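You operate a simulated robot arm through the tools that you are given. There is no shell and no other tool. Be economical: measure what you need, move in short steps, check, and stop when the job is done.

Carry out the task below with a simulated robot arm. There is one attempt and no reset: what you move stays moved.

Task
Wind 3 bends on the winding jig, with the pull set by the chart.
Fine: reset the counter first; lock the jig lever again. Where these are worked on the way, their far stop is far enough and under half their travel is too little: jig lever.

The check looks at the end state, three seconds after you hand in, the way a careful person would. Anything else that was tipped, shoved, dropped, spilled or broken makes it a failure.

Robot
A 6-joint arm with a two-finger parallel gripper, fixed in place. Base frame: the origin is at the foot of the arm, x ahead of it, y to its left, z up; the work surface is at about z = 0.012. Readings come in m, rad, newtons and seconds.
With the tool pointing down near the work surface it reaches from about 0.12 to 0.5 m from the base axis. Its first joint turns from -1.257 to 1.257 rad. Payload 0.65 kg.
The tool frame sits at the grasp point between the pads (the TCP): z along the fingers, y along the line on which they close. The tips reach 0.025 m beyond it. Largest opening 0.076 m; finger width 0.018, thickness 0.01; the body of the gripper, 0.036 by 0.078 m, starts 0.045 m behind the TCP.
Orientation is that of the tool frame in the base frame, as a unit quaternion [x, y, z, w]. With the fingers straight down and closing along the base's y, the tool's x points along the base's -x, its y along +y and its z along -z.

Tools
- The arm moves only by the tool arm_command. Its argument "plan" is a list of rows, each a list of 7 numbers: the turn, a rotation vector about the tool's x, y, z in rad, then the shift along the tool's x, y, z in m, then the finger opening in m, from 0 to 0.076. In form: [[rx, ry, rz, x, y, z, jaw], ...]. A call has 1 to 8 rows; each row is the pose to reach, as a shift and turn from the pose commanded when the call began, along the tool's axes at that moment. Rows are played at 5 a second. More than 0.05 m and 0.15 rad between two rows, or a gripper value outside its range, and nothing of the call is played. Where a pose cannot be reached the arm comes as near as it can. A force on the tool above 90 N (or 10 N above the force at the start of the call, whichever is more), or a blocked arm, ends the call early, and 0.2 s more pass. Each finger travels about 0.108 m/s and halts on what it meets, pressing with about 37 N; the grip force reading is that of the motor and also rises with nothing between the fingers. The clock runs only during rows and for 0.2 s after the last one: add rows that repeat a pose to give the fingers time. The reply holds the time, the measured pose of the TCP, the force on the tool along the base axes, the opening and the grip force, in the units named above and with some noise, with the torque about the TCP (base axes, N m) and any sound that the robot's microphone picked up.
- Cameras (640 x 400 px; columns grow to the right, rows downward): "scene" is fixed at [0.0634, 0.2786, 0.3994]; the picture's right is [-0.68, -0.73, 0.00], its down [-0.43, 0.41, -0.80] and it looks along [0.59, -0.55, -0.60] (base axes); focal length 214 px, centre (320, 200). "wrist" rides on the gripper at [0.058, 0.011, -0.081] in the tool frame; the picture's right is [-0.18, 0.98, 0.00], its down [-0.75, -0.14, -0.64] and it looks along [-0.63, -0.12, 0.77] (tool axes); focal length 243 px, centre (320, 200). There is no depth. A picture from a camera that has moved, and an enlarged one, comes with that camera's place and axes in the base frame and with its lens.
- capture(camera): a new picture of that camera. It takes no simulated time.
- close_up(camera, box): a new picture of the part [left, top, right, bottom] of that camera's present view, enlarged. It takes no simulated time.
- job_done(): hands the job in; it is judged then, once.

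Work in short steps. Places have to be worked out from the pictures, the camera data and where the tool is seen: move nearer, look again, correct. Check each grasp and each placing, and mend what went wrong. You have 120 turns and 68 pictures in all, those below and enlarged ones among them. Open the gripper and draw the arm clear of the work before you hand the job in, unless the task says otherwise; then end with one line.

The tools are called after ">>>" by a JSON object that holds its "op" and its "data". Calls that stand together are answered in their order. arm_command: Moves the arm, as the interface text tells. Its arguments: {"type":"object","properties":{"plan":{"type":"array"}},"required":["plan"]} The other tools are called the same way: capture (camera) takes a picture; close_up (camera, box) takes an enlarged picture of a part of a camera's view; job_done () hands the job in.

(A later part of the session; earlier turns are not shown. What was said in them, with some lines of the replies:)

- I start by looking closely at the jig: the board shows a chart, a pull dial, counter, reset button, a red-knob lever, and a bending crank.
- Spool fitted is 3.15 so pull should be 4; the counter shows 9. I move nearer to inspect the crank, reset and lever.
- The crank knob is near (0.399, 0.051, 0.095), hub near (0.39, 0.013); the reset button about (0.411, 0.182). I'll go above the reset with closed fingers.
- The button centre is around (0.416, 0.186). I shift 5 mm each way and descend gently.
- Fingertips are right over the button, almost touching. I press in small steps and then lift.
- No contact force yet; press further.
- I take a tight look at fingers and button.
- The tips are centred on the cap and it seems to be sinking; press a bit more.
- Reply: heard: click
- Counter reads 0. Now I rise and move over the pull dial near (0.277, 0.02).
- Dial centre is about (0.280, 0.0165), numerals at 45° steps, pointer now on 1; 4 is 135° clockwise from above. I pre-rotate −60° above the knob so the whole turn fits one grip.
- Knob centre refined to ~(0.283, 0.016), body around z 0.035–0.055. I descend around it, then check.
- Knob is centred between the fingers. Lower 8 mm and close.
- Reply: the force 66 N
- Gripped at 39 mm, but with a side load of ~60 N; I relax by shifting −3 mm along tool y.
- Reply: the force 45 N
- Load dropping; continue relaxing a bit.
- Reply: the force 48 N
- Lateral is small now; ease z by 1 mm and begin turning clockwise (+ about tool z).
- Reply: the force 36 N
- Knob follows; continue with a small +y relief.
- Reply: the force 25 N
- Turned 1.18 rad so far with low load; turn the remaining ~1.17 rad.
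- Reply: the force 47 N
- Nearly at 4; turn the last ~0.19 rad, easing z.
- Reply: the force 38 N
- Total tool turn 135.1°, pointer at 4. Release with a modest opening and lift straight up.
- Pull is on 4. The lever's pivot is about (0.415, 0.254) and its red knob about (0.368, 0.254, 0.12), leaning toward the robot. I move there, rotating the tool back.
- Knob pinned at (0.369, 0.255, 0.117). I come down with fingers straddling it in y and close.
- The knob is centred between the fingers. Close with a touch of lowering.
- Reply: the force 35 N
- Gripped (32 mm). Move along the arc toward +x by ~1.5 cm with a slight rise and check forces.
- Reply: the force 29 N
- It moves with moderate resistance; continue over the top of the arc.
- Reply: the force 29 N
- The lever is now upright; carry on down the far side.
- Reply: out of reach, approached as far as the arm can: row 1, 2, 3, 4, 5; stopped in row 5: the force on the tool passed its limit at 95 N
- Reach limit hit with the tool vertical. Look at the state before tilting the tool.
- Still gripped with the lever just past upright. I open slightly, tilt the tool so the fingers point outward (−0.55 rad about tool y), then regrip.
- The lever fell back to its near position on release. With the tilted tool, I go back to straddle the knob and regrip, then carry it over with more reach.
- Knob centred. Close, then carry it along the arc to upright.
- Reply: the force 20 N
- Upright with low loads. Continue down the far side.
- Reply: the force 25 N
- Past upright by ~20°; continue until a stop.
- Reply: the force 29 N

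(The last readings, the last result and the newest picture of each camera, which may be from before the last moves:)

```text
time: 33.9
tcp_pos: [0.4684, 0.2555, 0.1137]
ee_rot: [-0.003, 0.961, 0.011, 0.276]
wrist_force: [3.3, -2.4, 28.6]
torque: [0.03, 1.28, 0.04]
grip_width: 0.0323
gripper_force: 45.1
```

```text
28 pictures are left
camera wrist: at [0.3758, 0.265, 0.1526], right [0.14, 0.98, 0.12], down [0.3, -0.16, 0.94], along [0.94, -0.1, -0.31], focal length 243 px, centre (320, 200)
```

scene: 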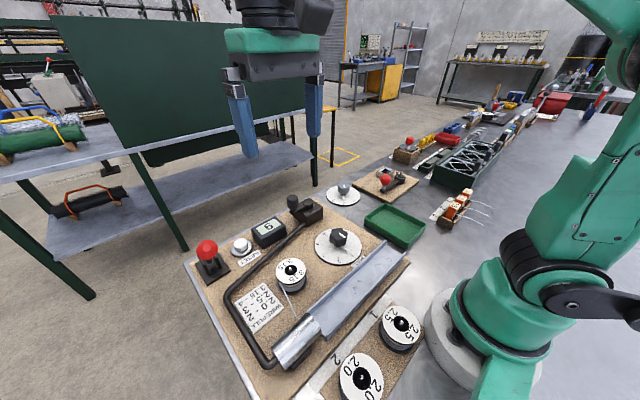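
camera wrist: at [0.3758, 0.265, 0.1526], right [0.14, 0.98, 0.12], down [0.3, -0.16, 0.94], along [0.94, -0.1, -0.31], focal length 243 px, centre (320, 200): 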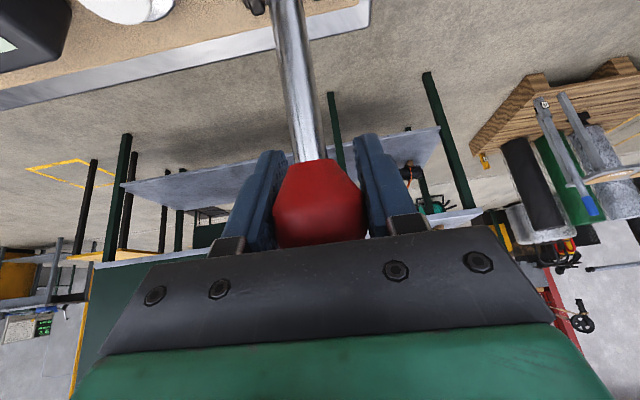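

No stop yet (about 35° beyond upright). Continue in small increments.

>>> {"op": "arm_command", "data": {"plan": [[0, 0, 0, -0.0025, 0, 0.0037, 0.0], [0, 0, 0, -0.0048, 0, 0.0074, 0.0], [0, 0, 0, -0.0068, 0, 0.0111, 0.0], [0, 0, 0, -0.0085, 0, 0.0148, 0.0]]}}

>>> {"op": "capture", "data": {"camera": "scene"}}

```text
time: 34.9
tcp_pos: [0.484, 0.2557, 0.1048]
ee_rot: [-0.002, 0.961, 0.012, 0.275]
wrist_force: [-6.6, -17.8, 8.1]
torque: [0.3, 1.25, 0.19]
grip_width: 0.0324
gripper_force: 44.8
```

```text
27 pictures are left
```

scene: 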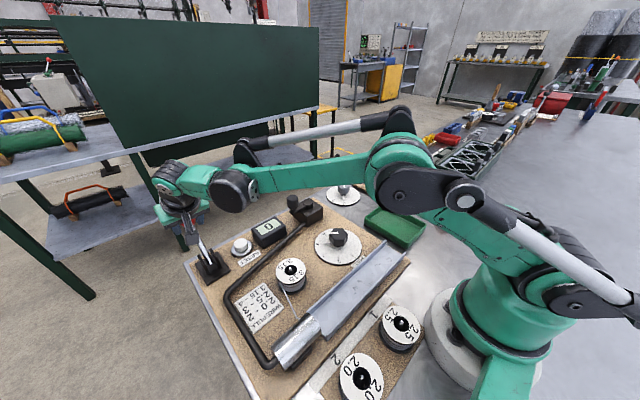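

Lever still moving freely; keep going.

>>> {"op": "arm_command", "data": {"plan": [[0, 0, 0, -0.002, 0, 0.004, 0.0], [0, 0, 0, -0.0035, 0, 0.008, 0.0], [0, 0, 0, -0.005, 0, 0.012, 0.0]]}}

>>> {"op": "capture", "data": {"camera": "wrist"}}

```text
time: 35.7
tcp_pos: [0.4942, 0.2555, 0.099]
ee_rot: [-0.002, 0.961, 0.01, 0.275]
wrist_force: [-31.3, -37.1, 26.0]
torque: [0.51, -0.18, 0.33]
grip_width: 0.0326
gripper_force: 45.1
```

```text
26 pictures are left
camera wrist: at [0.4015, 0.2654, 0.1363], right [0.14, 0.98, 0.12], down [0.3, -0.15, 0.94], along [0.94, -0.1, -0.32], focal length 243 px, centre (320, 200)
```

wrist: 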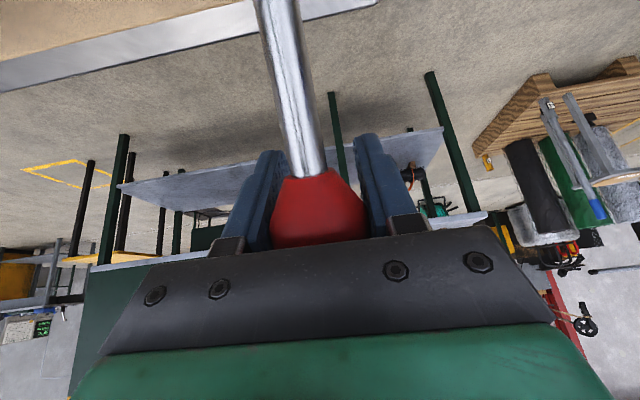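

Resistance is rising along the tangent (~40 N), suggesting the stop. One small extra push, then release and see whether it stays.

>>> {"op": "arm_command", "data": {"plan": [[0, 0, 0, -0.0005, -0.0015, 0.0025, 0.0], [0, 0, 0, -0.0005, -0.0015, 0.0025, 0.0]]}}

>>> {"op": "arm_command", "data": {"plan": [[0, 0, 0, 0, 0, 0, 0.06], [0, 0, 0, 0, 0, 0, 0.06], [0, 0, 0, 0.01, 0, -0.03, 0.065], [0, 0, 0, 0.01, 0, -0.06, 0.065], [0, 0, 0, 0.01, 0, -0.09, 0.065]]}}

>>> {"op": "capture", "data": {"camera": "wrist"}}

>>> {"op": "close_up", "data": {"camera": "scene", "box": [120, 170, 320, 295]}}

```text
time: 36.3
tcp_pos: [0.4955, 0.2566, 0.0969]
ee_rot: [-0.004, 0.961, 0.014, 0.277]
wrist_force: [-13.0, -15.3, 39.0]
torque: [0.21, 0.33, 0.25]
grip_width: 0.0325
gripper_force: 45.2
```

```text
time: 37.5
tcp_pos: [0.44, 0.2545, 0.1665]
ee_rot: [-0.004, 0.961, 0.013, 0.276]
wrist_force: [0.7, -0.5, -0.6]
torque: [-0.03, 0.03, -0.02]
grip_width: 0.0652
gripper_force: 0.1
```

```text
25 pictures are left
camera wrist: at [0.3472, 0.2631, 0.2047], right [0.14, 0.98, 0.12], down [0.3, -0.16, 0.94], along [0.94, -0.1, -0.32], focal length 243 px, centre (320, 200)
```

wrist: 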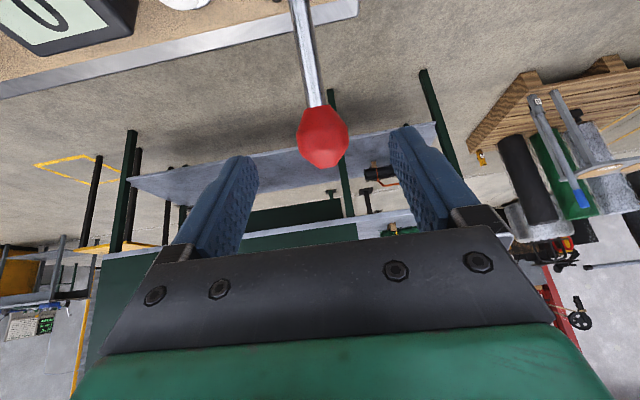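

```text
3.20 times, centred on (220, 232) of scene
camera zoom: at [0.0634, 0.2786, 0.3994], right [-0.68, -0.73, 0.0], down [-0.43, 0.41, -0.8], along [0.59, -0.55, -0.6], focal length 686 px, centre (640, 96)
```

zoom: 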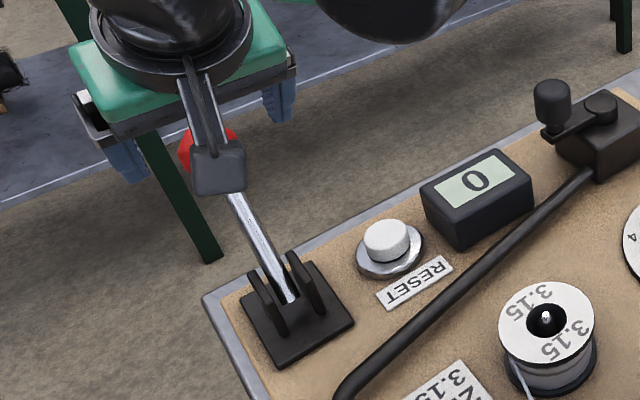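

The lever stays at its far stop. Now return the tool to vertical and move over toward the crank.

>>> {"op": "arm_command", "data": {"plan": [[0, 0.0, 0, 0.0, 0, -0.02, 0.076], [0, 0.08, 0, 0.005, -0.02, -0.0574, 0.076], [0, 0.16, 0, 0.01, -0.05, -0.0574, 0.076], [0, 0.24, 0, 0.015, -0.08, -0.0574, 0.076], [0, 0.32, 0, 0.02, -0.11, -0.0574, 0.076], [0, 0.4, 0, 0.025, -0.14, -0.0574, 0.076], [0, 0.48, 0, 0.03, -0.17, -0.0574, 0.076], [0, 0.56, 0, 0.0348, -0.2, -0.0574, 0.076]]}}

>>> {"op": "capture", "data": {"camera": "wrist"}}

>>> {"op": "close_up", "data": {"camera": "scene", "box": [200, 160, 360, 260]}}

```text
time: 39.3
tcp_pos: [0.3819, 0.0511, 0.1941]
ee_rot: [-0.007, 1.0, 0.012, 0.0]
wrist_force: [-0.2, -0.4, 0.4]
torque: [0.01, 0.04, -0.02]
grip_width: 0.0759
gripper_force: 0.2
```

```text
23 pictures are left
camera wrist: at [0.3241, 0.0599, 0.2749], right [0.17, 0.99, 0.02], down [0.76, -0.14, 0.64], along [0.63, -0.09, -0.77], focal length 243 px, centre (320, 200)
```

wrist: 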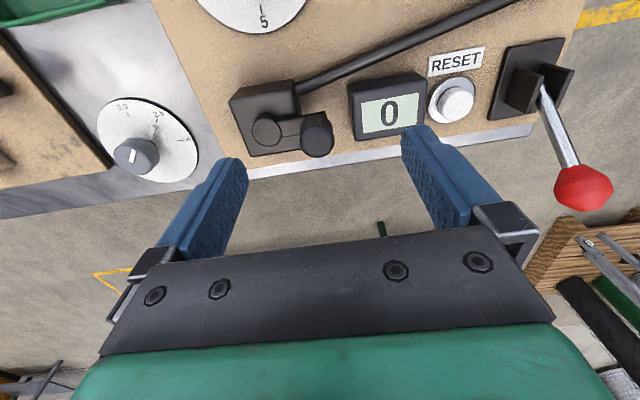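

```text
4.00 times, centred on (280, 210) of scene
camera zoom: at [0.0634, 0.2786, 0.3994], right [-0.68, -0.73, 0.0], down [-0.43, 0.41, -0.8], along [0.59, -0.55, -0.6], focal length 858 px, centre (480, 160)
```

zoom: 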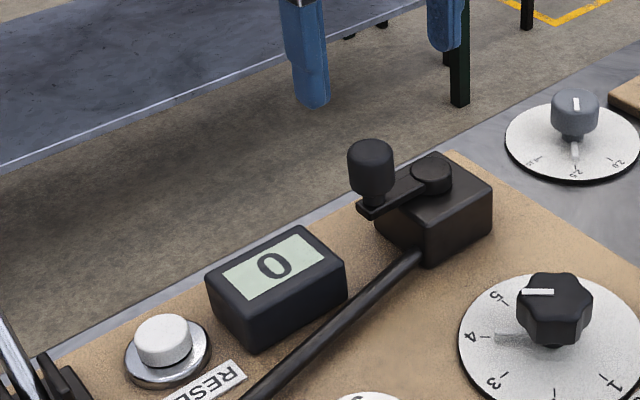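

The crank knob top is at about (0.399, 0.050, 0.105), hub about (0.396, 0.007). I descend around the knob to z≈0.110, levelling the tool.

>>> {"op": "arm_command", "data": {"plan": [[0.012, 0, 0.007, -0.01, -0.001, 0.01, 0.076], [0.024, 0, 0.014, -0.017, -0.001, 0.03, 0.076], [0.024, 0, 0.014, -0.017, -0.001, 0.06, 0.076], [0.024, 0, 0.014, -0.017, -0.001, 0.084, 0.076], [0.024, 0, 0.014, -0.017, -0.001, 0.084, 0.076]]}}

>>> {"op": "capture", "data": {"camera": "wrist"}}

>>> {"op": "close_up", "data": {"camera": "scene", "box": [200, 160, 360, 260]}}

```text
time: 40.5
tcp_pos: [0.3993, 0.0519, 0.109]
ee_rot: [0.001, 1.0, -0.001, -0.002]
wrist_force: [0.2, 0.1, 1.2]
torque: [0.0, 0.0, -0.05]
grip_width: 0.076
gripper_force: 0.1
```

```text
21 pictures are left
camera wrist: at [0.3405, 0.0639, 0.1894], right [0.18, 0.98, 0.0], down [0.75, -0.14, 0.64], along [0.63, -0.12, -0.77], focal length 243 px, centre (320, 200)
```

wrist: 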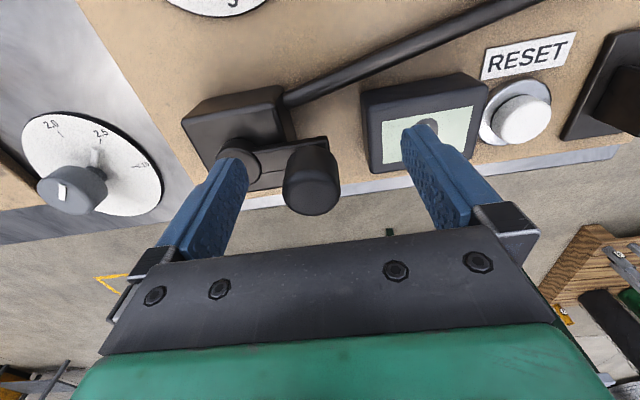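

```text
4.00 times, centred on (280, 210) of scene
camera zoom: at [0.0634, 0.2786, 0.3994], right [-0.68, -0.73, 0.0], down [-0.43, 0.41, -0.8], along [0.59, -0.55, -0.6], focal length 858 px, centre (480, 160)
```

zoom: 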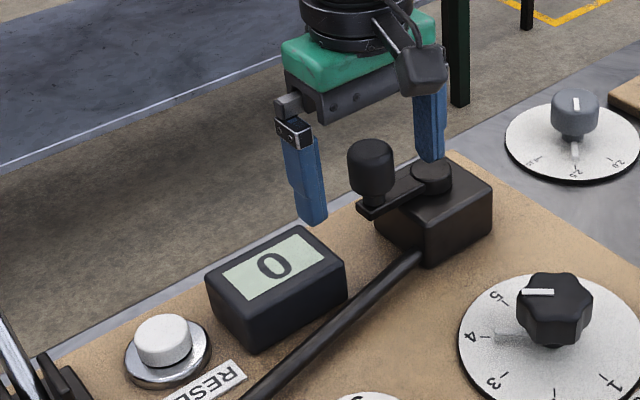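

Refined: knob (0.405, 0.047), hub (0.397, 0.009), radius ≈0.039. Shift and grip.

>>> {"op": "arm_command", "data": {"plan": [[0, 0, 0, -0.005, -0.004, 0.002, 0.06], [0, 0, 0, -0.005, -0.004, 0.002, 0.03], [0, 0, 0, -0.005, -0.004, 0.002, 0.0], [0, 0, 0, -0.005, -0.004, 0.002, 0.0], [0, 0, 0, -0.005, -0.004, 0.002, 0.0]]}}

>>> {"op": "close_up", "data": {"camera": "wrist", "box": [200, 100, 440, 250]}}

```text
time: 41.7
tcp_pos: [0.4041, 0.0471, 0.1069]
ee_rot: [0.002, 1.0, -0.003, 0.0]
wrist_force: [2.3, -30.6, -6.4]
torque: [-0.48, 0.12, -0.21]
grip_width: 0.027
gripper_force: 41.9
```

```text
2.67 times, centred on (320, 175) of wrist
camera zoom: at [0.3454, 0.0586, 0.1876], right [0.19, 0.98, -0.01], down [0.75, -0.14, 0.64], along [0.63, -0.13, -0.77], focal length 647 px, centre (320, 267)
```

zoom: 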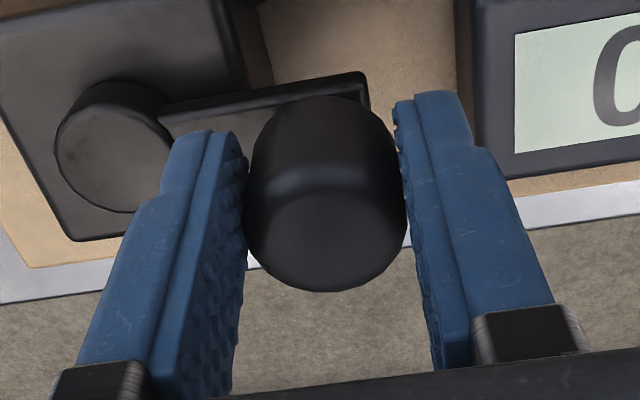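

Gripped (27 mm). Test 30° clockwise (from above) and check forces.

>>> {"op": "arm_command", "data": {"plan": [[0, 0, 0, -0.005, -0.002, 0, 0.0], [0, 0, 0, -0.0097, -0.0039, 0, 0.0], [0, 0, 0, -0.014, -0.0062, 0, 0.0], [0, 0, 0, -0.0182, -0.0091, 0, 0.0]]}}

>>> {"op": "close_up", "data": {"camera": "wrist", "box": [160, 80, 440, 250]}}

```text
time: 42.7
tcp_pos: [0.4237, 0.0419, 0.1066]
ee_rot: [-0.003, 1.0, 0.002, 0.0]
wrist_force: [5.8, 26.4, -19.4]
torque: [0.6, 0.76, 0.15]
grip_width: 0.0267
gripper_force: 42.1
```

```text
2.29 times, centred on (300, 165) of wrist
camera zoom: at [0.3641, 0.0526, 0.1879], right [0.18, 0.98, 0.0], down [0.75, -0.14, 0.64], along [0.63, -0.11, -0.77], focal length 555 px, centre (366, 280)
```

zoom: 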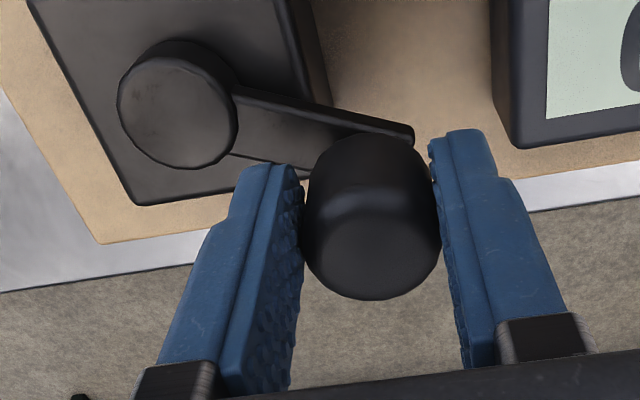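

The crank turns freely. Best-fit hub (0.402, 0.008), R 0.040; continue 60° and check.

>>> {"op": "arm_command", "data": {"plan": [[0, 0, 0, -0.0092, -0.0042, 0, 0.0], [0, 0, 0, -0.0151, -0.0128, 0, 0.0], [0, 0, 0, -0.0186, -0.0227, 0, 0.0], [0, 0, 0, -0.0194, -0.0331, 0, 0.0], [0, 0, 0, -0.0194, -0.0331, 0, 0.0]]}}

```text
time: 43.9
tcp_pos: [0.4417, 0.0034, 0.1064]
ee_rot: [0.002, 1.0, -0.003, -0.002]
wrist_force: [1.2, -2.9, 1.7]
torque: [0.03, -0.26, -0.03]
grip_width: 0.0249
gripper_force: 40.3
```

Low forces, but grip width dropped to 25 mm; look at it.

>>> {"op": "close_up", "data": {"camera": "wrist", "box": [160, 80, 440, 250]}}

```text
2.29 times, centred on (300, 165) of wrist
camera zoom: at [0.3828, 0.0164, 0.1881], right [0.19, 0.98, -0.01], down [0.75, -0.14, 0.64], along [0.63, -0.12, -0.77], focal length 555 px, centre (366, 280)
```

zoom: 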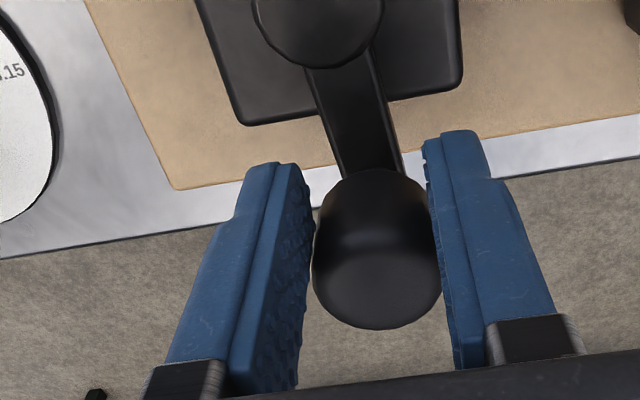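

The knob has slid ~5 mm outward in the pads, so the true hub is about (0.407, 0.0065), R≈0.039. I open slightly, recentre +5 mm in x, and regrip.

>>> {"op": "arm_command", "data": {"plan": [[0, 0, 0, 0, 0, 0, 0.045], [0, 0, 0, -0.0025, 0, 0, 0.045], [0, 0, 0, -0.005, 0, 0, 0.045], [0, 0, 0, -0.005, 0, 0, 0.01], [0, 0, 0, -0.005, 0, 0, 0.0], [0, 0, 0, -0.005, 0, 0, 0.0]]}}

>>> {"op": "close_up", "data": {"camera": "wrist", "box": [160, 80, 440, 250]}}

```text
time: 45.3
tcp_pos: [0.4467, 0.0064, 0.1061]
ee_rot: [0.001, 1.0, -0.001, -0.001]
wrist_force: [-5.4, -5.7, 1.8]
torque: [-0.34, 0.11, -0.04]
grip_width: 0.0271
gripper_force: 42.5
```

```text
2.29 times, centred on (300, 165) of wrist
camera zoom: at [0.3884, 0.0178, 0.1875], right [0.18, 0.98, 0.0], down [0.75, -0.14, 0.64], along [0.63, -0.12, -0.77], focal length 555 px, centre (366, 280)
```

zoom: 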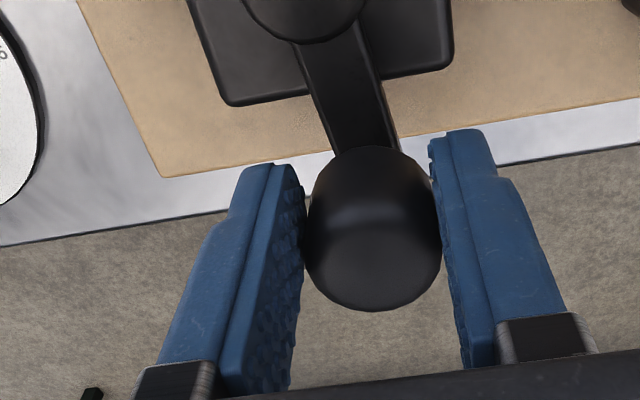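

Full 27 mm width: knob centred at (0.4467, 0.0064). New fit: hub (0.4054, 0.005), R 0.0413. Continue 60°.

>>> {"op": "arm_command", "data": {"plan": [[0, 0, 0, 0.0011, -0.0107, 0, 0.0], [0, 0, 0, 0.0048, -0.0208, 0, 0.0], [0, 0, 0, 0.0111, -0.0296, 0, 0.0], [0, 0, 0, 0.0194, -0.0364, 0, 0.0], [0, 0, 0, 0.0194, -0.0364, 0, 0.0]]}}

```text
time: 46.5
tcp_pos: [0.4283, -0.0301, 0.1061]
ee_rot: [0.0, 1.0, -0.001, -0.001]
wrist_force: [-1.4, -0.6, 0.4]
torque: [0.03, 0.03, 0.01]
grip_width: 0.0
gripper_force: 23.3
```

The grip slipped off (width 0). Look where the knob went.

>>> {"op": "capture", "data": {"camera": "wrist"}}

>>> {"op": "close_up", "data": {"camera": "scene", "box": [200, 160, 360, 260]}}

```text
15 pictures are left
camera wrist: at [0.3687, -0.0178, 0.1873], right [0.18, 0.98, 0.0], down [0.75, -0.14, 0.64], along [0.63, -0.12, -0.77], focal length 243 px, centre (320, 200)
```

wrist: 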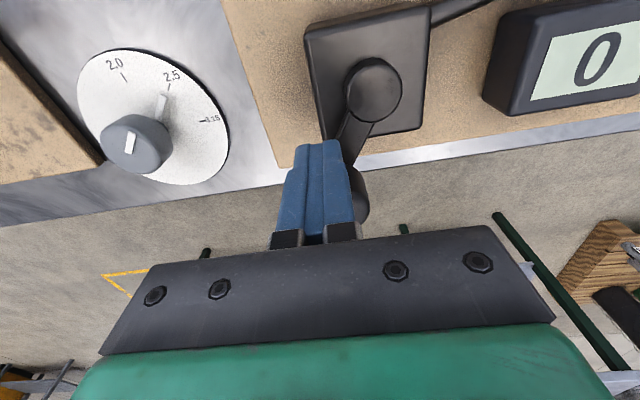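

```text
4.00 times, centred on (280, 210) of scene
camera zoom: at [0.0634, 0.2786, 0.3994], right [-0.68, -0.73, 0.0], down [-0.43, 0.41, -0.8], along [0.59, -0.55, -0.6], focal length 858 px, centre (480, 160)
```

zoom: 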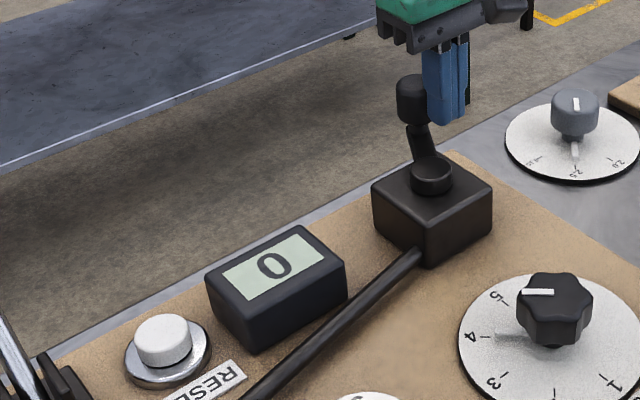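

The refined geometry is hub (0.402, 0.001), R 0.0455, with the knob now at about −26° → (0.443, −0.019). I rise, open, and reposition above it.

>>> {"op": "arm_command", "data": {"plan": [[0, 0, 0, 0, 0, -0.02, 0.0], [0, 0, 0, 0, 0, -0.045, 0.0], [0, 0, 0, -0.0147, 0.011, -0.045, 0.05], [0, 0, 0, -0.0147, 0.011, -0.045, 0.055], [0, 0, 0, -0.0147, 0.011, -0.03, 0.055]]}}

>>> {"op": "close_up", "data": {"camera": "wrist", "box": [160, 60, 480, 260]}}

```text
time: 47.7
tcp_pos: [0.4412, -0.0175, 0.1373]
ee_rot: [-0.001, 1.0, 0.0, -0.001]
wrist_force: [0.1, -0.1, 0.5]
torque: [-0.01, -0.02, 0.04]
grip_width: 0.055
gripper_force: 0.1
```

```text
2.00 times, centred on (320, 160) of wrist
camera zoom: at [0.3829, -0.0064, 0.2179], right [0.18, 0.98, 0.0], down [0.75, -0.14, 0.64], along [0.63, -0.12, -0.77], focal length 485 px, centre (320, 280)
```

zoom: 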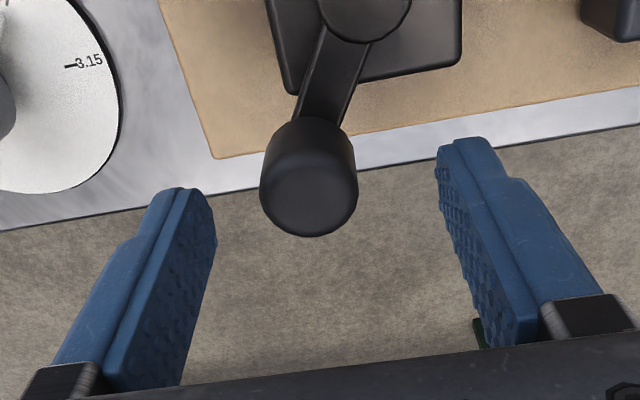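

Knob is at about (0.4447, −0.0224); fit hub (0.4015, −0.0005), R≈0.047. Descend and grip.

>>> {"op": "arm_command", "data": {"plan": [[0, 0, 0, -0.0035, -0.0049, 0.01, 0.055], [0, 0, 0, -0.0035, -0.0049, 0.031, 0.055], [0, 0, 0, -0.0035, -0.0049, 0.032, 0.03], [0, 0, 0, -0.0035, -0.0049, 0.032, 0.0], [0, 0, 0, -0.0035, -0.0049, 0.032, 0.0]]}}

```text
time: 48.9
tcp_pos: [0.4461, -0.023, 0.1039]
ee_rot: [-0.001, 1.0, 0.0, -0.001]
wrist_force: [-1.8, 4.9, -0.9]
torque: [0.1, -0.18, 0.03]
grip_width: 0.0273
gripper_force: 41.5
```

Centred grip at (0.446, −0.023). With hub (0.401, −0.003), R 0.049, move 45° and check.

>>> {"op": "arm_command", "data": {"plan": [[0, 0, 0, 0.0032, -0.0055, 0, 0.0], [0, 0, 0, 0.0069, -0.0108, 0, 0.0], [0, 0, 0, 0.0113, -0.0154, 0, 0.0], [0, 0, 0, 0.0162, -0.0196, 0, 0.0], [0, 0, 0, 0.0217, -0.0229, 0, 0.0], [0, 0, 0, 0.0274, -0.0257, 0, 0.0], [0, 0, 0, 0.0274, -0.0257, 0, 0.0]]}}

```text
time: 50.5
tcp_pos: [0.4189, -0.0447, 0.1049]
ee_rot: [-0.002, 1.0, 0.006, 0.0]
wrist_force: [-11.7, 49.8, -24.6]
torque: [0.99, 0.45, 0.19]
grip_width: 0.0273
gripper_force: 42.0
```

Grip still centred; side force shows actual path is y≈−0.0445 here, so hub (0.403, −0.0006), R 0.047. Continue 60°.

>>> {"op": "arm_command", "data": {"plan": [[0, 0, 0, 0.0056, 0.0025, 0, 0.0], [0, 0, 0, 0.0117, 0.0013, 0, 0.0], [0, 0, 0, 0.0178, 0.0011, 0, 0.0], [0, 0, 0, 0.024, 0.0018, 0, 0.0], [0, 0, 0, 0.03, 0.0033, 0, 0.0], [0, 0, 0, 0.0357, 0.0055, 0, 0.0], [0, 0, 0, 0.0357, 0.0055, 0, 0.0]]}}

```text
time: 52.1
tcp_pos: [0.3836, -0.0409, 0.1049]
ee_rot: [-0.002, 1.0, 0.004, 0.002]
wrist_force: [27.0, 40.9, -12.8]
torque: [0.86, -0.65, 0.16]
grip_width: 0.0271
gripper_force: 42.3
```

Refined hub (0.4045, 0.0005), R 0.0457. Continue ~63° to the near side.

>>> {"op": "arm_command", "data": {"plan": [[0, 0, 0, 0.0047, 0.0063, 0, 0.0], [0, 0, 0, 0.0091, 0.0097, 0, 0.0], [0, 0, 0, 0.0135, 0.0143, 0, 0.0], [0, 0, 0, 0.0181, 0.0208, 0, 0.0], [0, 0, 0, 0.0215, 0.0281, 0, 0.0], [0, 0, 0, 0.0235, 0.0357, 0, 0.0], [0, 0, 0, 0.0242, 0.0437, 0, 0.0], [0, 0, 0, 0.0242, 0.0437, 0, 0.0]]}}

```text
time: 53.9
tcp_pos: [0.359, -0.001, 0.1056]
ee_rot: [0.001, 1.0, -0.001, 0.0]
wrist_force: [18.8, -4.2, 22.6]
torque: [-0.37, 0.0, -0.02]
grip_width: 0.027
gripper_force: 42.4
```

Good, nearly load-free at 180°. Hub (0.405, 0.0005), R 0.0453. Continue to 75°, completing the first turn.

>>> {"op": "arm_command", "data": {"plan": [[0, 0, 0, -0.0024, 0.0117, 0, 0.0], [0, 0, 0, -0.007, 0.0227, 0, 0.0], [0, 0, 0, -0.0142, 0.032, 0, 0.0], [0, 0, 0, -0.0236, 0.0392, 0, 0.0], [0, 0, 0, -0.0345, 0.0438, 0, 0.0], [0, 0, 0, -0.0462, 0.0453, 0, 0.0], [0, 0, 0, -0.0579, 0.0438, 0, 0.0], [0, 0, 0, -0.0579, 0.0438, 0, 0.0]]}}

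>>> {"op": "close_up", "data": {"camera": "scene", "box": [200, 160, 360, 260]}}

```text
time: 55.7
tcp_pos: [0.4189, 0.044, 0.1035]
ee_rot: [0.0, 1.0, 0.001, 0.0]
wrist_force: [9.1, 27.1, 23.2]
torque: [0.58, 0.02, 0.12]
grip_width: 0.027
gripper_force: 42.4
```

```text
4.00 times, centred on (280, 210) of scene
camera zoom: at [0.0633, 0.2786, 0.3994], right [-0.68, -0.73, 0.0], down [-0.43, 0.41, -0.8], along [0.59, -0.55, -0.6], focal length 858 px, centre (480, 160)
```

zoom: 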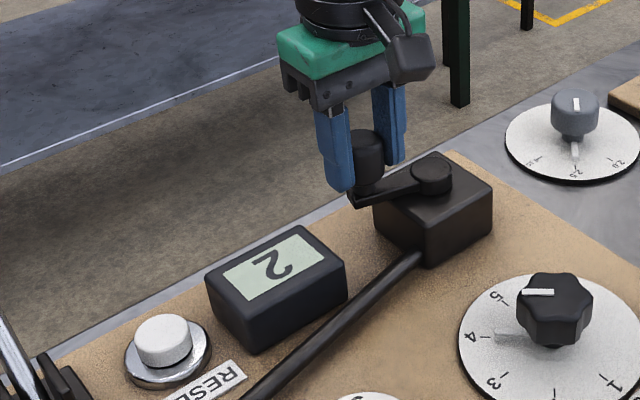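

Counter reads 2 after ~1 turn, so it counts about every half turn; the third is expected near phase −93°. I continue to about −15° with intermediate check.

>>> {"op": "arm_command", "data": {"plan": [[0, 0, 0, -0.0098, -0.003, -0.001, 0.0], [0, 0, 0, -0.0192, -0.0105, -0.001, 0.0], [0, 0, 0, -0.0262, -0.02, -0.001, 0.0], [0, 0, 0, -0.0303, -0.0311, -0.001, 0.0], [0, 0, 0, -0.0316, -0.043, -0.001, 0.0], [0, 0, 0, -0.0306, -0.0549, -0.001, 0.0], [0, 0, 0, -0.0306, -0.0549, -0.001, 0.0]]}}

>>> {"op": "close_up", "data": {"camera": "scene", "box": [200, 160, 360, 260]}}

```text
time: 57.3
tcp_pos: [0.4486, -0.0135, 0.1065]
ee_rot: [0.001, 1.0, -0.003, -0.002]
wrist_force: [7.2, -4.3, -2.6]
torque: [-0.05, -0.64, -0.04]
grip_width: 0.0271
gripper_force: 41.9
```

```text
4.00 times, centred on (280, 210) of scene
camera zoom: at [0.0634, 0.2786, 0.3994], right [-0.68, -0.73, 0.0], down [-0.43, 0.41, -0.8], along [0.59, -0.55, -0.6], focal length 858 px, centre (480, 160)
```

zoom: 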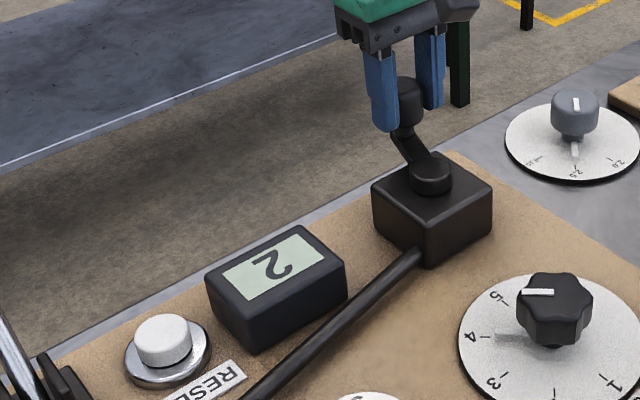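

Still 2. Continue to −78° and check.

>>> {"op": "arm_command", "data": {"plan": [[0, 0, 0, 0.004, -0.0099, 0, 0.0], [0, 0, 0, 0.0113, -0.0193, 0, 0.0], [0, 0, 0, 0.0207, -0.0266, 0, 0.0], [0, 0, 0, 0.0318, -0.0311, 0, 0.0], [0, 0, 0, 0.034, -0.0316, 0, 0.0]]}}

>>> {"op": "close_up", "data": {"camera": "scene", "box": [200, 160, 360, 260]}}

```text
time: 58.5
tcp_pos: [0.4113, -0.0443, 0.1058]
ee_rot: [0.001, 1.0, -0.003, -0.002]
wrist_force: [7.6, -20.0, -26.9]
torque: [-0.43, 0.52, -0.16]
grip_width: 0.027
gripper_force: 41.9
```

```text
4.00 times, centred on (280, 210) of scene
camera zoom: at [0.0635, 0.2786, 0.3994], right [-0.68, -0.73, 0.0], down [-0.43, 0.41, -0.8], along [0.59, -0.55, -0.6], focal length 858 px, centre (480, 160)
```

zoom: 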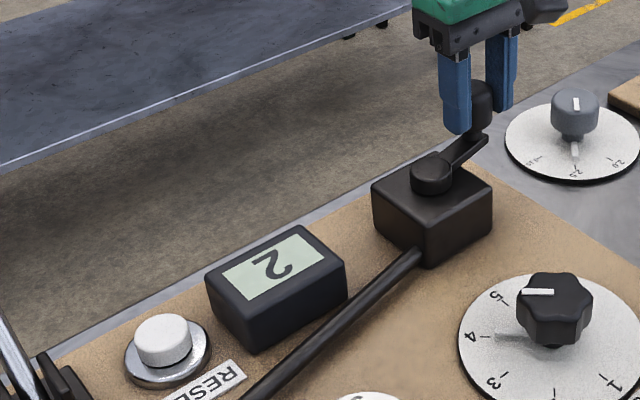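

Still 2 at ≈−82°. Advance to about −102°.

>>> {"op": "arm_command", "data": {"plan": [[0, 0, 0, 0.006, -0.0012, 0, 0.0], [0, 0, 0, 0.012, -0.0012, 0, 0.0], [0, 0, 0, 0.0165, -0.0003, 0, 0.0], [0, 0, 0, 0.0165, -0.0003, 0, 0.0]]}}

>>> {"op": "close_up", "data": {"camera": "scene", "box": [200, 160, 360, 260]}}

```text
time: 59.5
tcp_pos: [0.3962, -0.045, 0.1068]
ee_rot: [0.0, 1.0, -0.005, -0.002]
wrist_force: [-4.0, -33.0, 4.4]
torque: [-0.7, -0.76, -0.22]
grip_width: 0.0271
gripper_force: 42.1
```

```text
4.00 times, centred on (280, 210) of scene
camera zoom: at [0.0634, 0.2786, 0.3994], right [-0.68, -0.73, 0.0], down [-0.43, 0.41, -0.8], along [0.59, -0.55, -0.6], focal length 858 px, centre (480, 160)
```

zoom: 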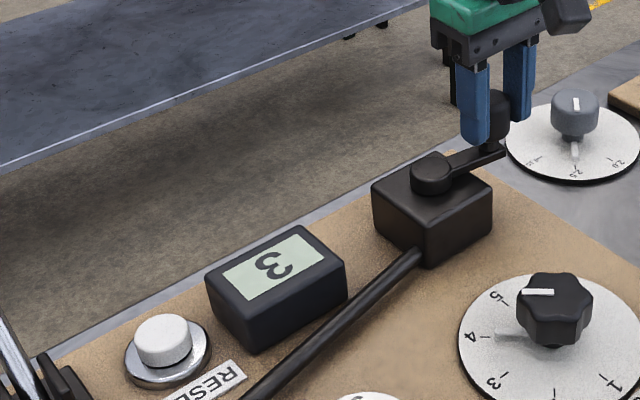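

Counter reads 3. Release gently and lift, leaving the crank there.

>>> {"op": "arm_command", "data": {"plan": [[0, 0, 0, 0, -0.001, 0, 0.04], [0, 0, 0, 0, -0.001, 0, 0.042], [0, 0, 0, 0, -0.001, -0.03, 0.042], [0, 0, 0, 0, -0.001, -0.06, 0.06], [0, 0, 0, 0, -0.001, -0.09, 0.065]]}}

>>> {"op": "arm_command", "data": {"plan": [[0, -0.07, 0, -0.005, 0.04, 0, 0.065], [0, -0.14, 0, -0.01, 0.08, 0, 0.065], [0, -0.21, 0, -0.015, 0.12, 0, 0.065], [0, -0.28, 0, -0.02, 0.16, 0, 0.065], [0, -0.35, 0, -0.025, 0.2, 0, 0.065], [0, -0.42, 0, -0.03, 0.24, 0, 0.065], [0, -0.49, 0, -0.035, 0.28, 0.01, 0.065], [0, -0.56, 0, -0.04, 0.3, 0.02, 0.065]]}}

>>> {"op": "capture", "data": {"camera": "wrist"}}

>>> {"op": "close_up", "data": {"camera": "scene", "box": [140, 160, 340, 285]}}

```text
time: 60.7
tcp_pos: [0.3963, -0.0446, 0.1959]
ee_rot: [-0.001, 1.0, 0.0, -0.001]
wrist_force: [0.5, -0.7, -0.8]
torque: [-0.03, 0.03, 0.0]
grip_width: 0.065
gripper_force: 0.1
```

```text
time: 62.5
tcp_pos: [0.4362, 0.2559, 0.1758]
ee_rot: [-0.001, 0.961, 0.0, 0.277]
wrist_force: [0.4, 0.2, 0.3]
torque: [-0.01, 0.0, 0.01]
grip_width: 0.0651
gripper_force: 0.0
```

```text
8 pictures are left
camera wrist: at [0.3434, 0.2666, 0.2134], right [0.16, 0.98, 0.1], down [0.3, -0.14, 0.95], along [0.94, -0.12, -0.31], focal length 243 px, centre (320, 200)
```

wrist: 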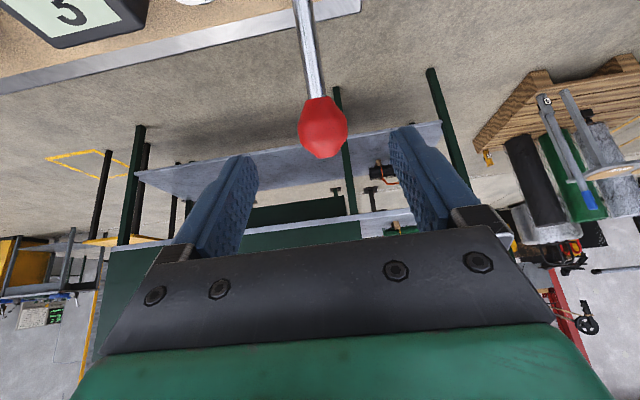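

```text
3.20 times, centred on (240, 222) of scene
camera zoom: at [0.0634, 0.2786, 0.3994], right [-0.68, -0.73, 0.0], down [-0.43, 0.41, -0.8], along [0.59, -0.55, -0.6], focal length 686 px, centre (576, 128)
```

zoom: 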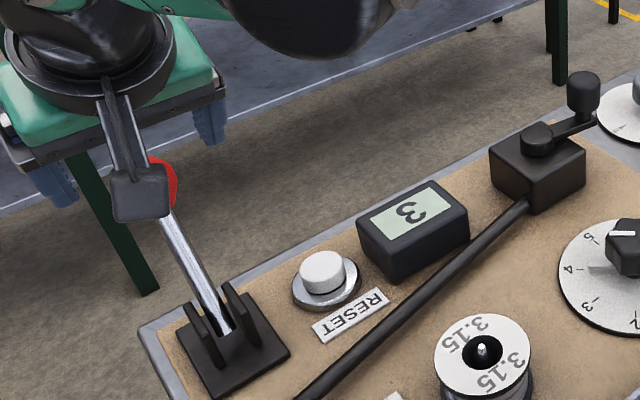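

The wrist view's digit is cut off; I verify the counter with one enlarged look.

>>> {"op": "close_up", "data": {"camera": "scene", "box": [245, 210, 295, 241]}}

```text
12.80 times, centred on (270, 226) of scene
camera zoom: at [0.0634, 0.2786, 0.3994], right [-0.68, -0.73, 0.0], down [-0.43, 0.41, -0.8], along [0.59, -0.55, -0.6], focal length 2745 px, centre (960, -126)
```

zoom: 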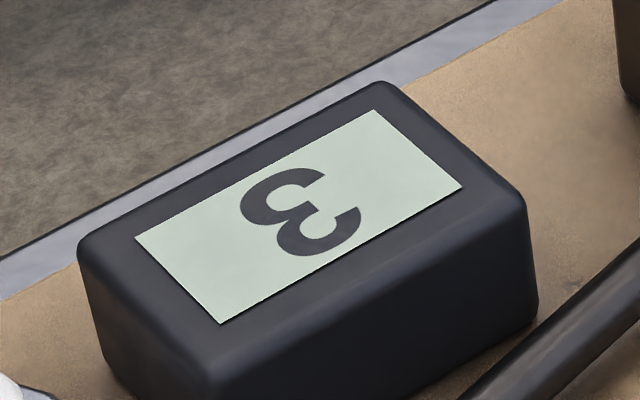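

It is a 3. Now grip the lever knob at about (0.495, 0.2545, 0.106) with the tilted tool.

>>> {"op": "arm_command", "data": {"plan": [[0, 0, 0, -0.006, -0.0015, 0.03, 0.065], [0, 0, 0, -0.0126, -0.0015, 0.06, 0.065], [0, 0, 0, -0.0126, -0.0015, 0.0907, 0.065], [0, 0, 0, -0.0126, -0.0015, 0.0907, 0.03], [0, 0, 0, -0.0126, -0.0015, 0.0907, 0.0], [0, 0, 0, -0.0126, -0.0015, 0.0907, 0.0]]}}

>>> {"op": "capture", "data": {"camera": "wrist"}}

```text
time: 63.9
tcp_pos: [0.4937, 0.2547, 0.1057]
ee_rot: [-0.002, 0.961, 0.002, 0.277]
wrist_force: [14.8, 38.6, -4.1]
torque: [-0.46, -0.85, -0.66]
grip_width: 0.0323
gripper_force: 45.0
```

```text
5 pictures are left
camera wrist: at [0.401, 0.266, 0.1434], right [0.15, 0.98, 0.1], down [0.29, -0.14, 0.94], along [0.94, -0.11, -0.31], focal length 243 px, centre (320, 200)
```

wrist: 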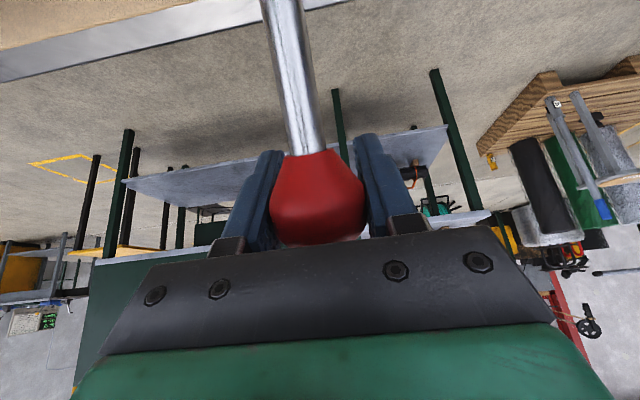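

Firm grip (32 mm). Carry it back along the arc to upright.

>>> {"op": "arm_command", "data": {"plan": [[0, 0, 0, 0.0039, 0.001, -0.0132, 0.0], [0, 0, 0, 0.0092, 0.001, -0.0248, 0.0], [0, 0, 0, 0.0168, 0.001, -0.0371, 0.0], [0, 0, 0, 0.0249, 0.001, -0.047, 0.0], [0, 0, 0, 0.0354, 0.001, -0.0568, 0.0], [0, 0, 0, 0.0458, 0.001, -0.0643, 0.0]]}}

```text
time: 65.3
tcp_pos: [0.4221, 0.2553, 0.1357]
ee_rot: [0.001, 0.961, -0.001, 0.277]
wrist_force: [13.0, 29.6, -12.0]
torque: [0.08, -1.32, -0.35]
grip_width: 0.0323
gripper_force: 45.2
```

Upright again with low load; continue to the near stop.

>>> {"op": "arm_command", "data": {"plan": [[0, 0, 0, 0.0128, 0.001, -0.0069, 0.0], [0, 0, 0, 0.0264, 0.001, -0.0119, 0.0], [0, 0, 0, 0.0406, 0.001, -0.0149, 0.0], [0, 0, 0, 0.048, 0.001, -0.0155, 0.0], [0, 0, 0, 0.055, 0.001, -0.016, 0.0]]}}

```text
time: 66.5
tcp_pos: [0.3684, 0.2555, 0.1207]
ee_rot: [0.001, 0.96, -0.002, 0.279]
wrist_force: [36.4, -9.2, 18.1]
torque: [-0.1, -0.17, 0.05]
grip_width: 0.0324
gripper_force: 45.0
```

Resistance is rising at x≈0.368 (original spot); press 4 mm further along the tangent to seat it.

>>> {"op": "arm_command", "data": {"plan": [[0, 0, 0, 0.002, 0, 0, 0.0], [0, 0, 0, 0.004, 0, 0, 0.0], [0, 0, 0, 0.004, 0, 0, 0.0]]}}

```text
time: 67.3
tcp_pos: [0.3659, 0.254, 0.1174]
ee_rot: [0.0, 0.961, -0.004, 0.278]
wrist_force: [31.8, -12.9, 27.3]
torque: [-0.06, -0.12, 0.05]
grip_width: 0.0321
gripper_force: 44.8
```

Solid resistance at the original position. Release and retract along the tool axis.

>>> {"op": "arm_command", "data": {"plan": [[0, 0, 0, 0, 0, 0, 0.05], [0, 0, 0, 0, 0, 0, 0.065], [0, 0, 0, 0, 0, -0.03, 0.07], [0, 0, 0, 0, 0, -0.06, 0.07], [0, 0, 0, 0, 0, -0.1, 0.07], [0, 0, 0, 0, 0, -0.14, 0.07]]}}

>>> {"op": "capture", "data": {"camera": "wrist"}}

>>> {"op": "close_up", "data": {"camera": "scene", "box": [160, 170, 400, 320]}}

```text
time: 68.7
tcp_pos: [0.2883, 0.2548, 0.2379]
ee_rot: [0.001, 0.961, -0.002, 0.276]
wrist_force: [0.0, -0.1, -0.2]
torque: [-0.05, 0.02, 0.0]
grip_width: 0.07
gripper_force: 0.1
```

```text
4 pictures are left
camera wrist: at [0.1964, 0.2673, 0.2753], right [0.16, 0.98, 0.1], down [0.3, -0.14, 0.94], along [0.94, -0.12, -0.31], focal length 243 px, centre (320, 200)
```

wrist: 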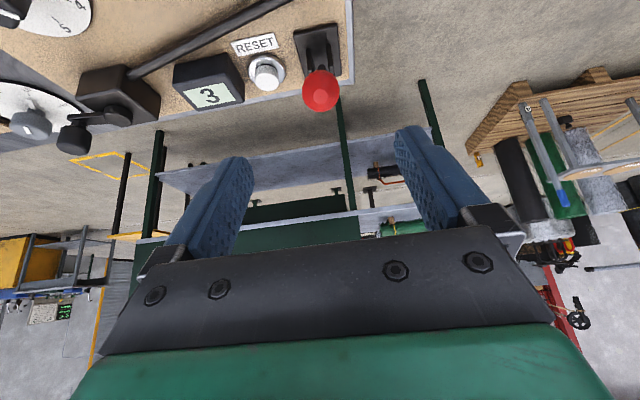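

```text
2.67 times, centred on (280, 245) of scene
camera zoom: at [0.0634, 0.2786, 0.3994], right [-0.68, -0.73, 0.0], down [-0.43, 0.41, -0.8], along [0.59, -0.55, -0.6], focal length 572 px, centre (427, 80)
```

zoom: 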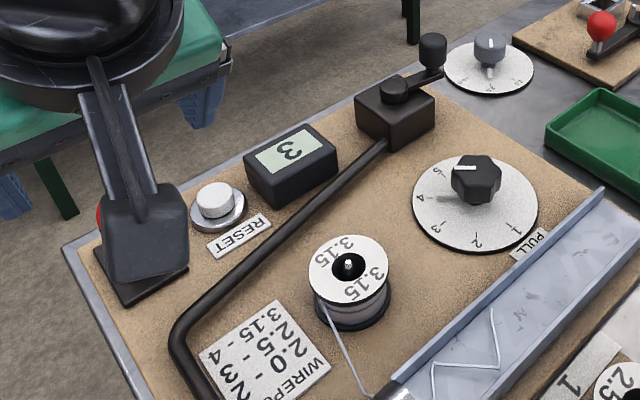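

Counter 3, lever back, pull at 4, and the bent wire is in the tray. I raise the arm clear and compare the lever with its original position.

>>> {"op": "arm_command", "data": {"plan": [[0, 0.1, 0, 0, -0.02, -0.03, 0.07], [0, 0.2, 0, 0, -0.05, -0.05, 0.07], [0, 0.3, 0, 0, -0.08, -0.07, 0.07], [0, 0.4, 0, 0, -0.1, -0.08, 0.07], [0, 0.5, 0, 0, -0.1, -0.08, 0.07]]}}

>>> {"op": "close_up", "data": {"camera": "scene", "box": [180, 180, 340, 280]}}

```text
time: 69.9
tcp_pos: [0.2464, 0.1559, 0.3058]
ee_rot: [0.001, 1.0, -0.001, 0.029]
wrist_force: [0.1, -0.1, 0.3]
torque: [0.0, 0.01, -0.01]
grip_width: 0.0699
gripper_force: 0.0
```

```text
4.00 times, centred on (260, 230) of scene
camera zoom: at [0.0634, 0.2786, 0.3994], right [-0.68, -0.73, 0.0], down [-0.43, 0.41, -0.8], along [0.59, -0.55, -0.6], focal length 858 px, centre (560, 80)
```

zoom: 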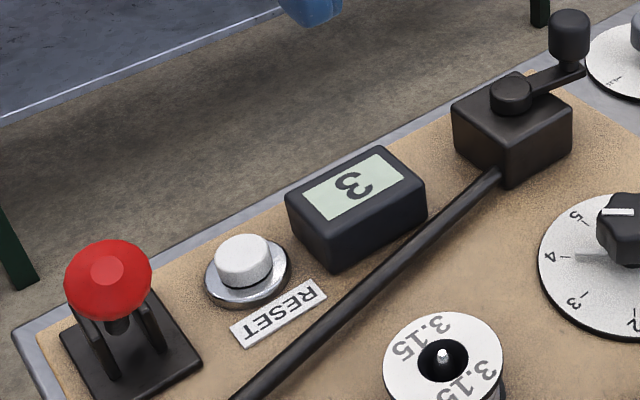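

The lever is exactly where it started (locked), the counter shows 3, and pull is on 4. Handing in.

>>> {"op": "job_done", "data": {}}

```text
The job is handed in.
```

I wound 3 bends with the pull on 4, as the chart gives for the fitted 3.15 wire. I reset the counter first and it now reads 3, the jig lever is back at its starting (locked) position, and the arm is clear.
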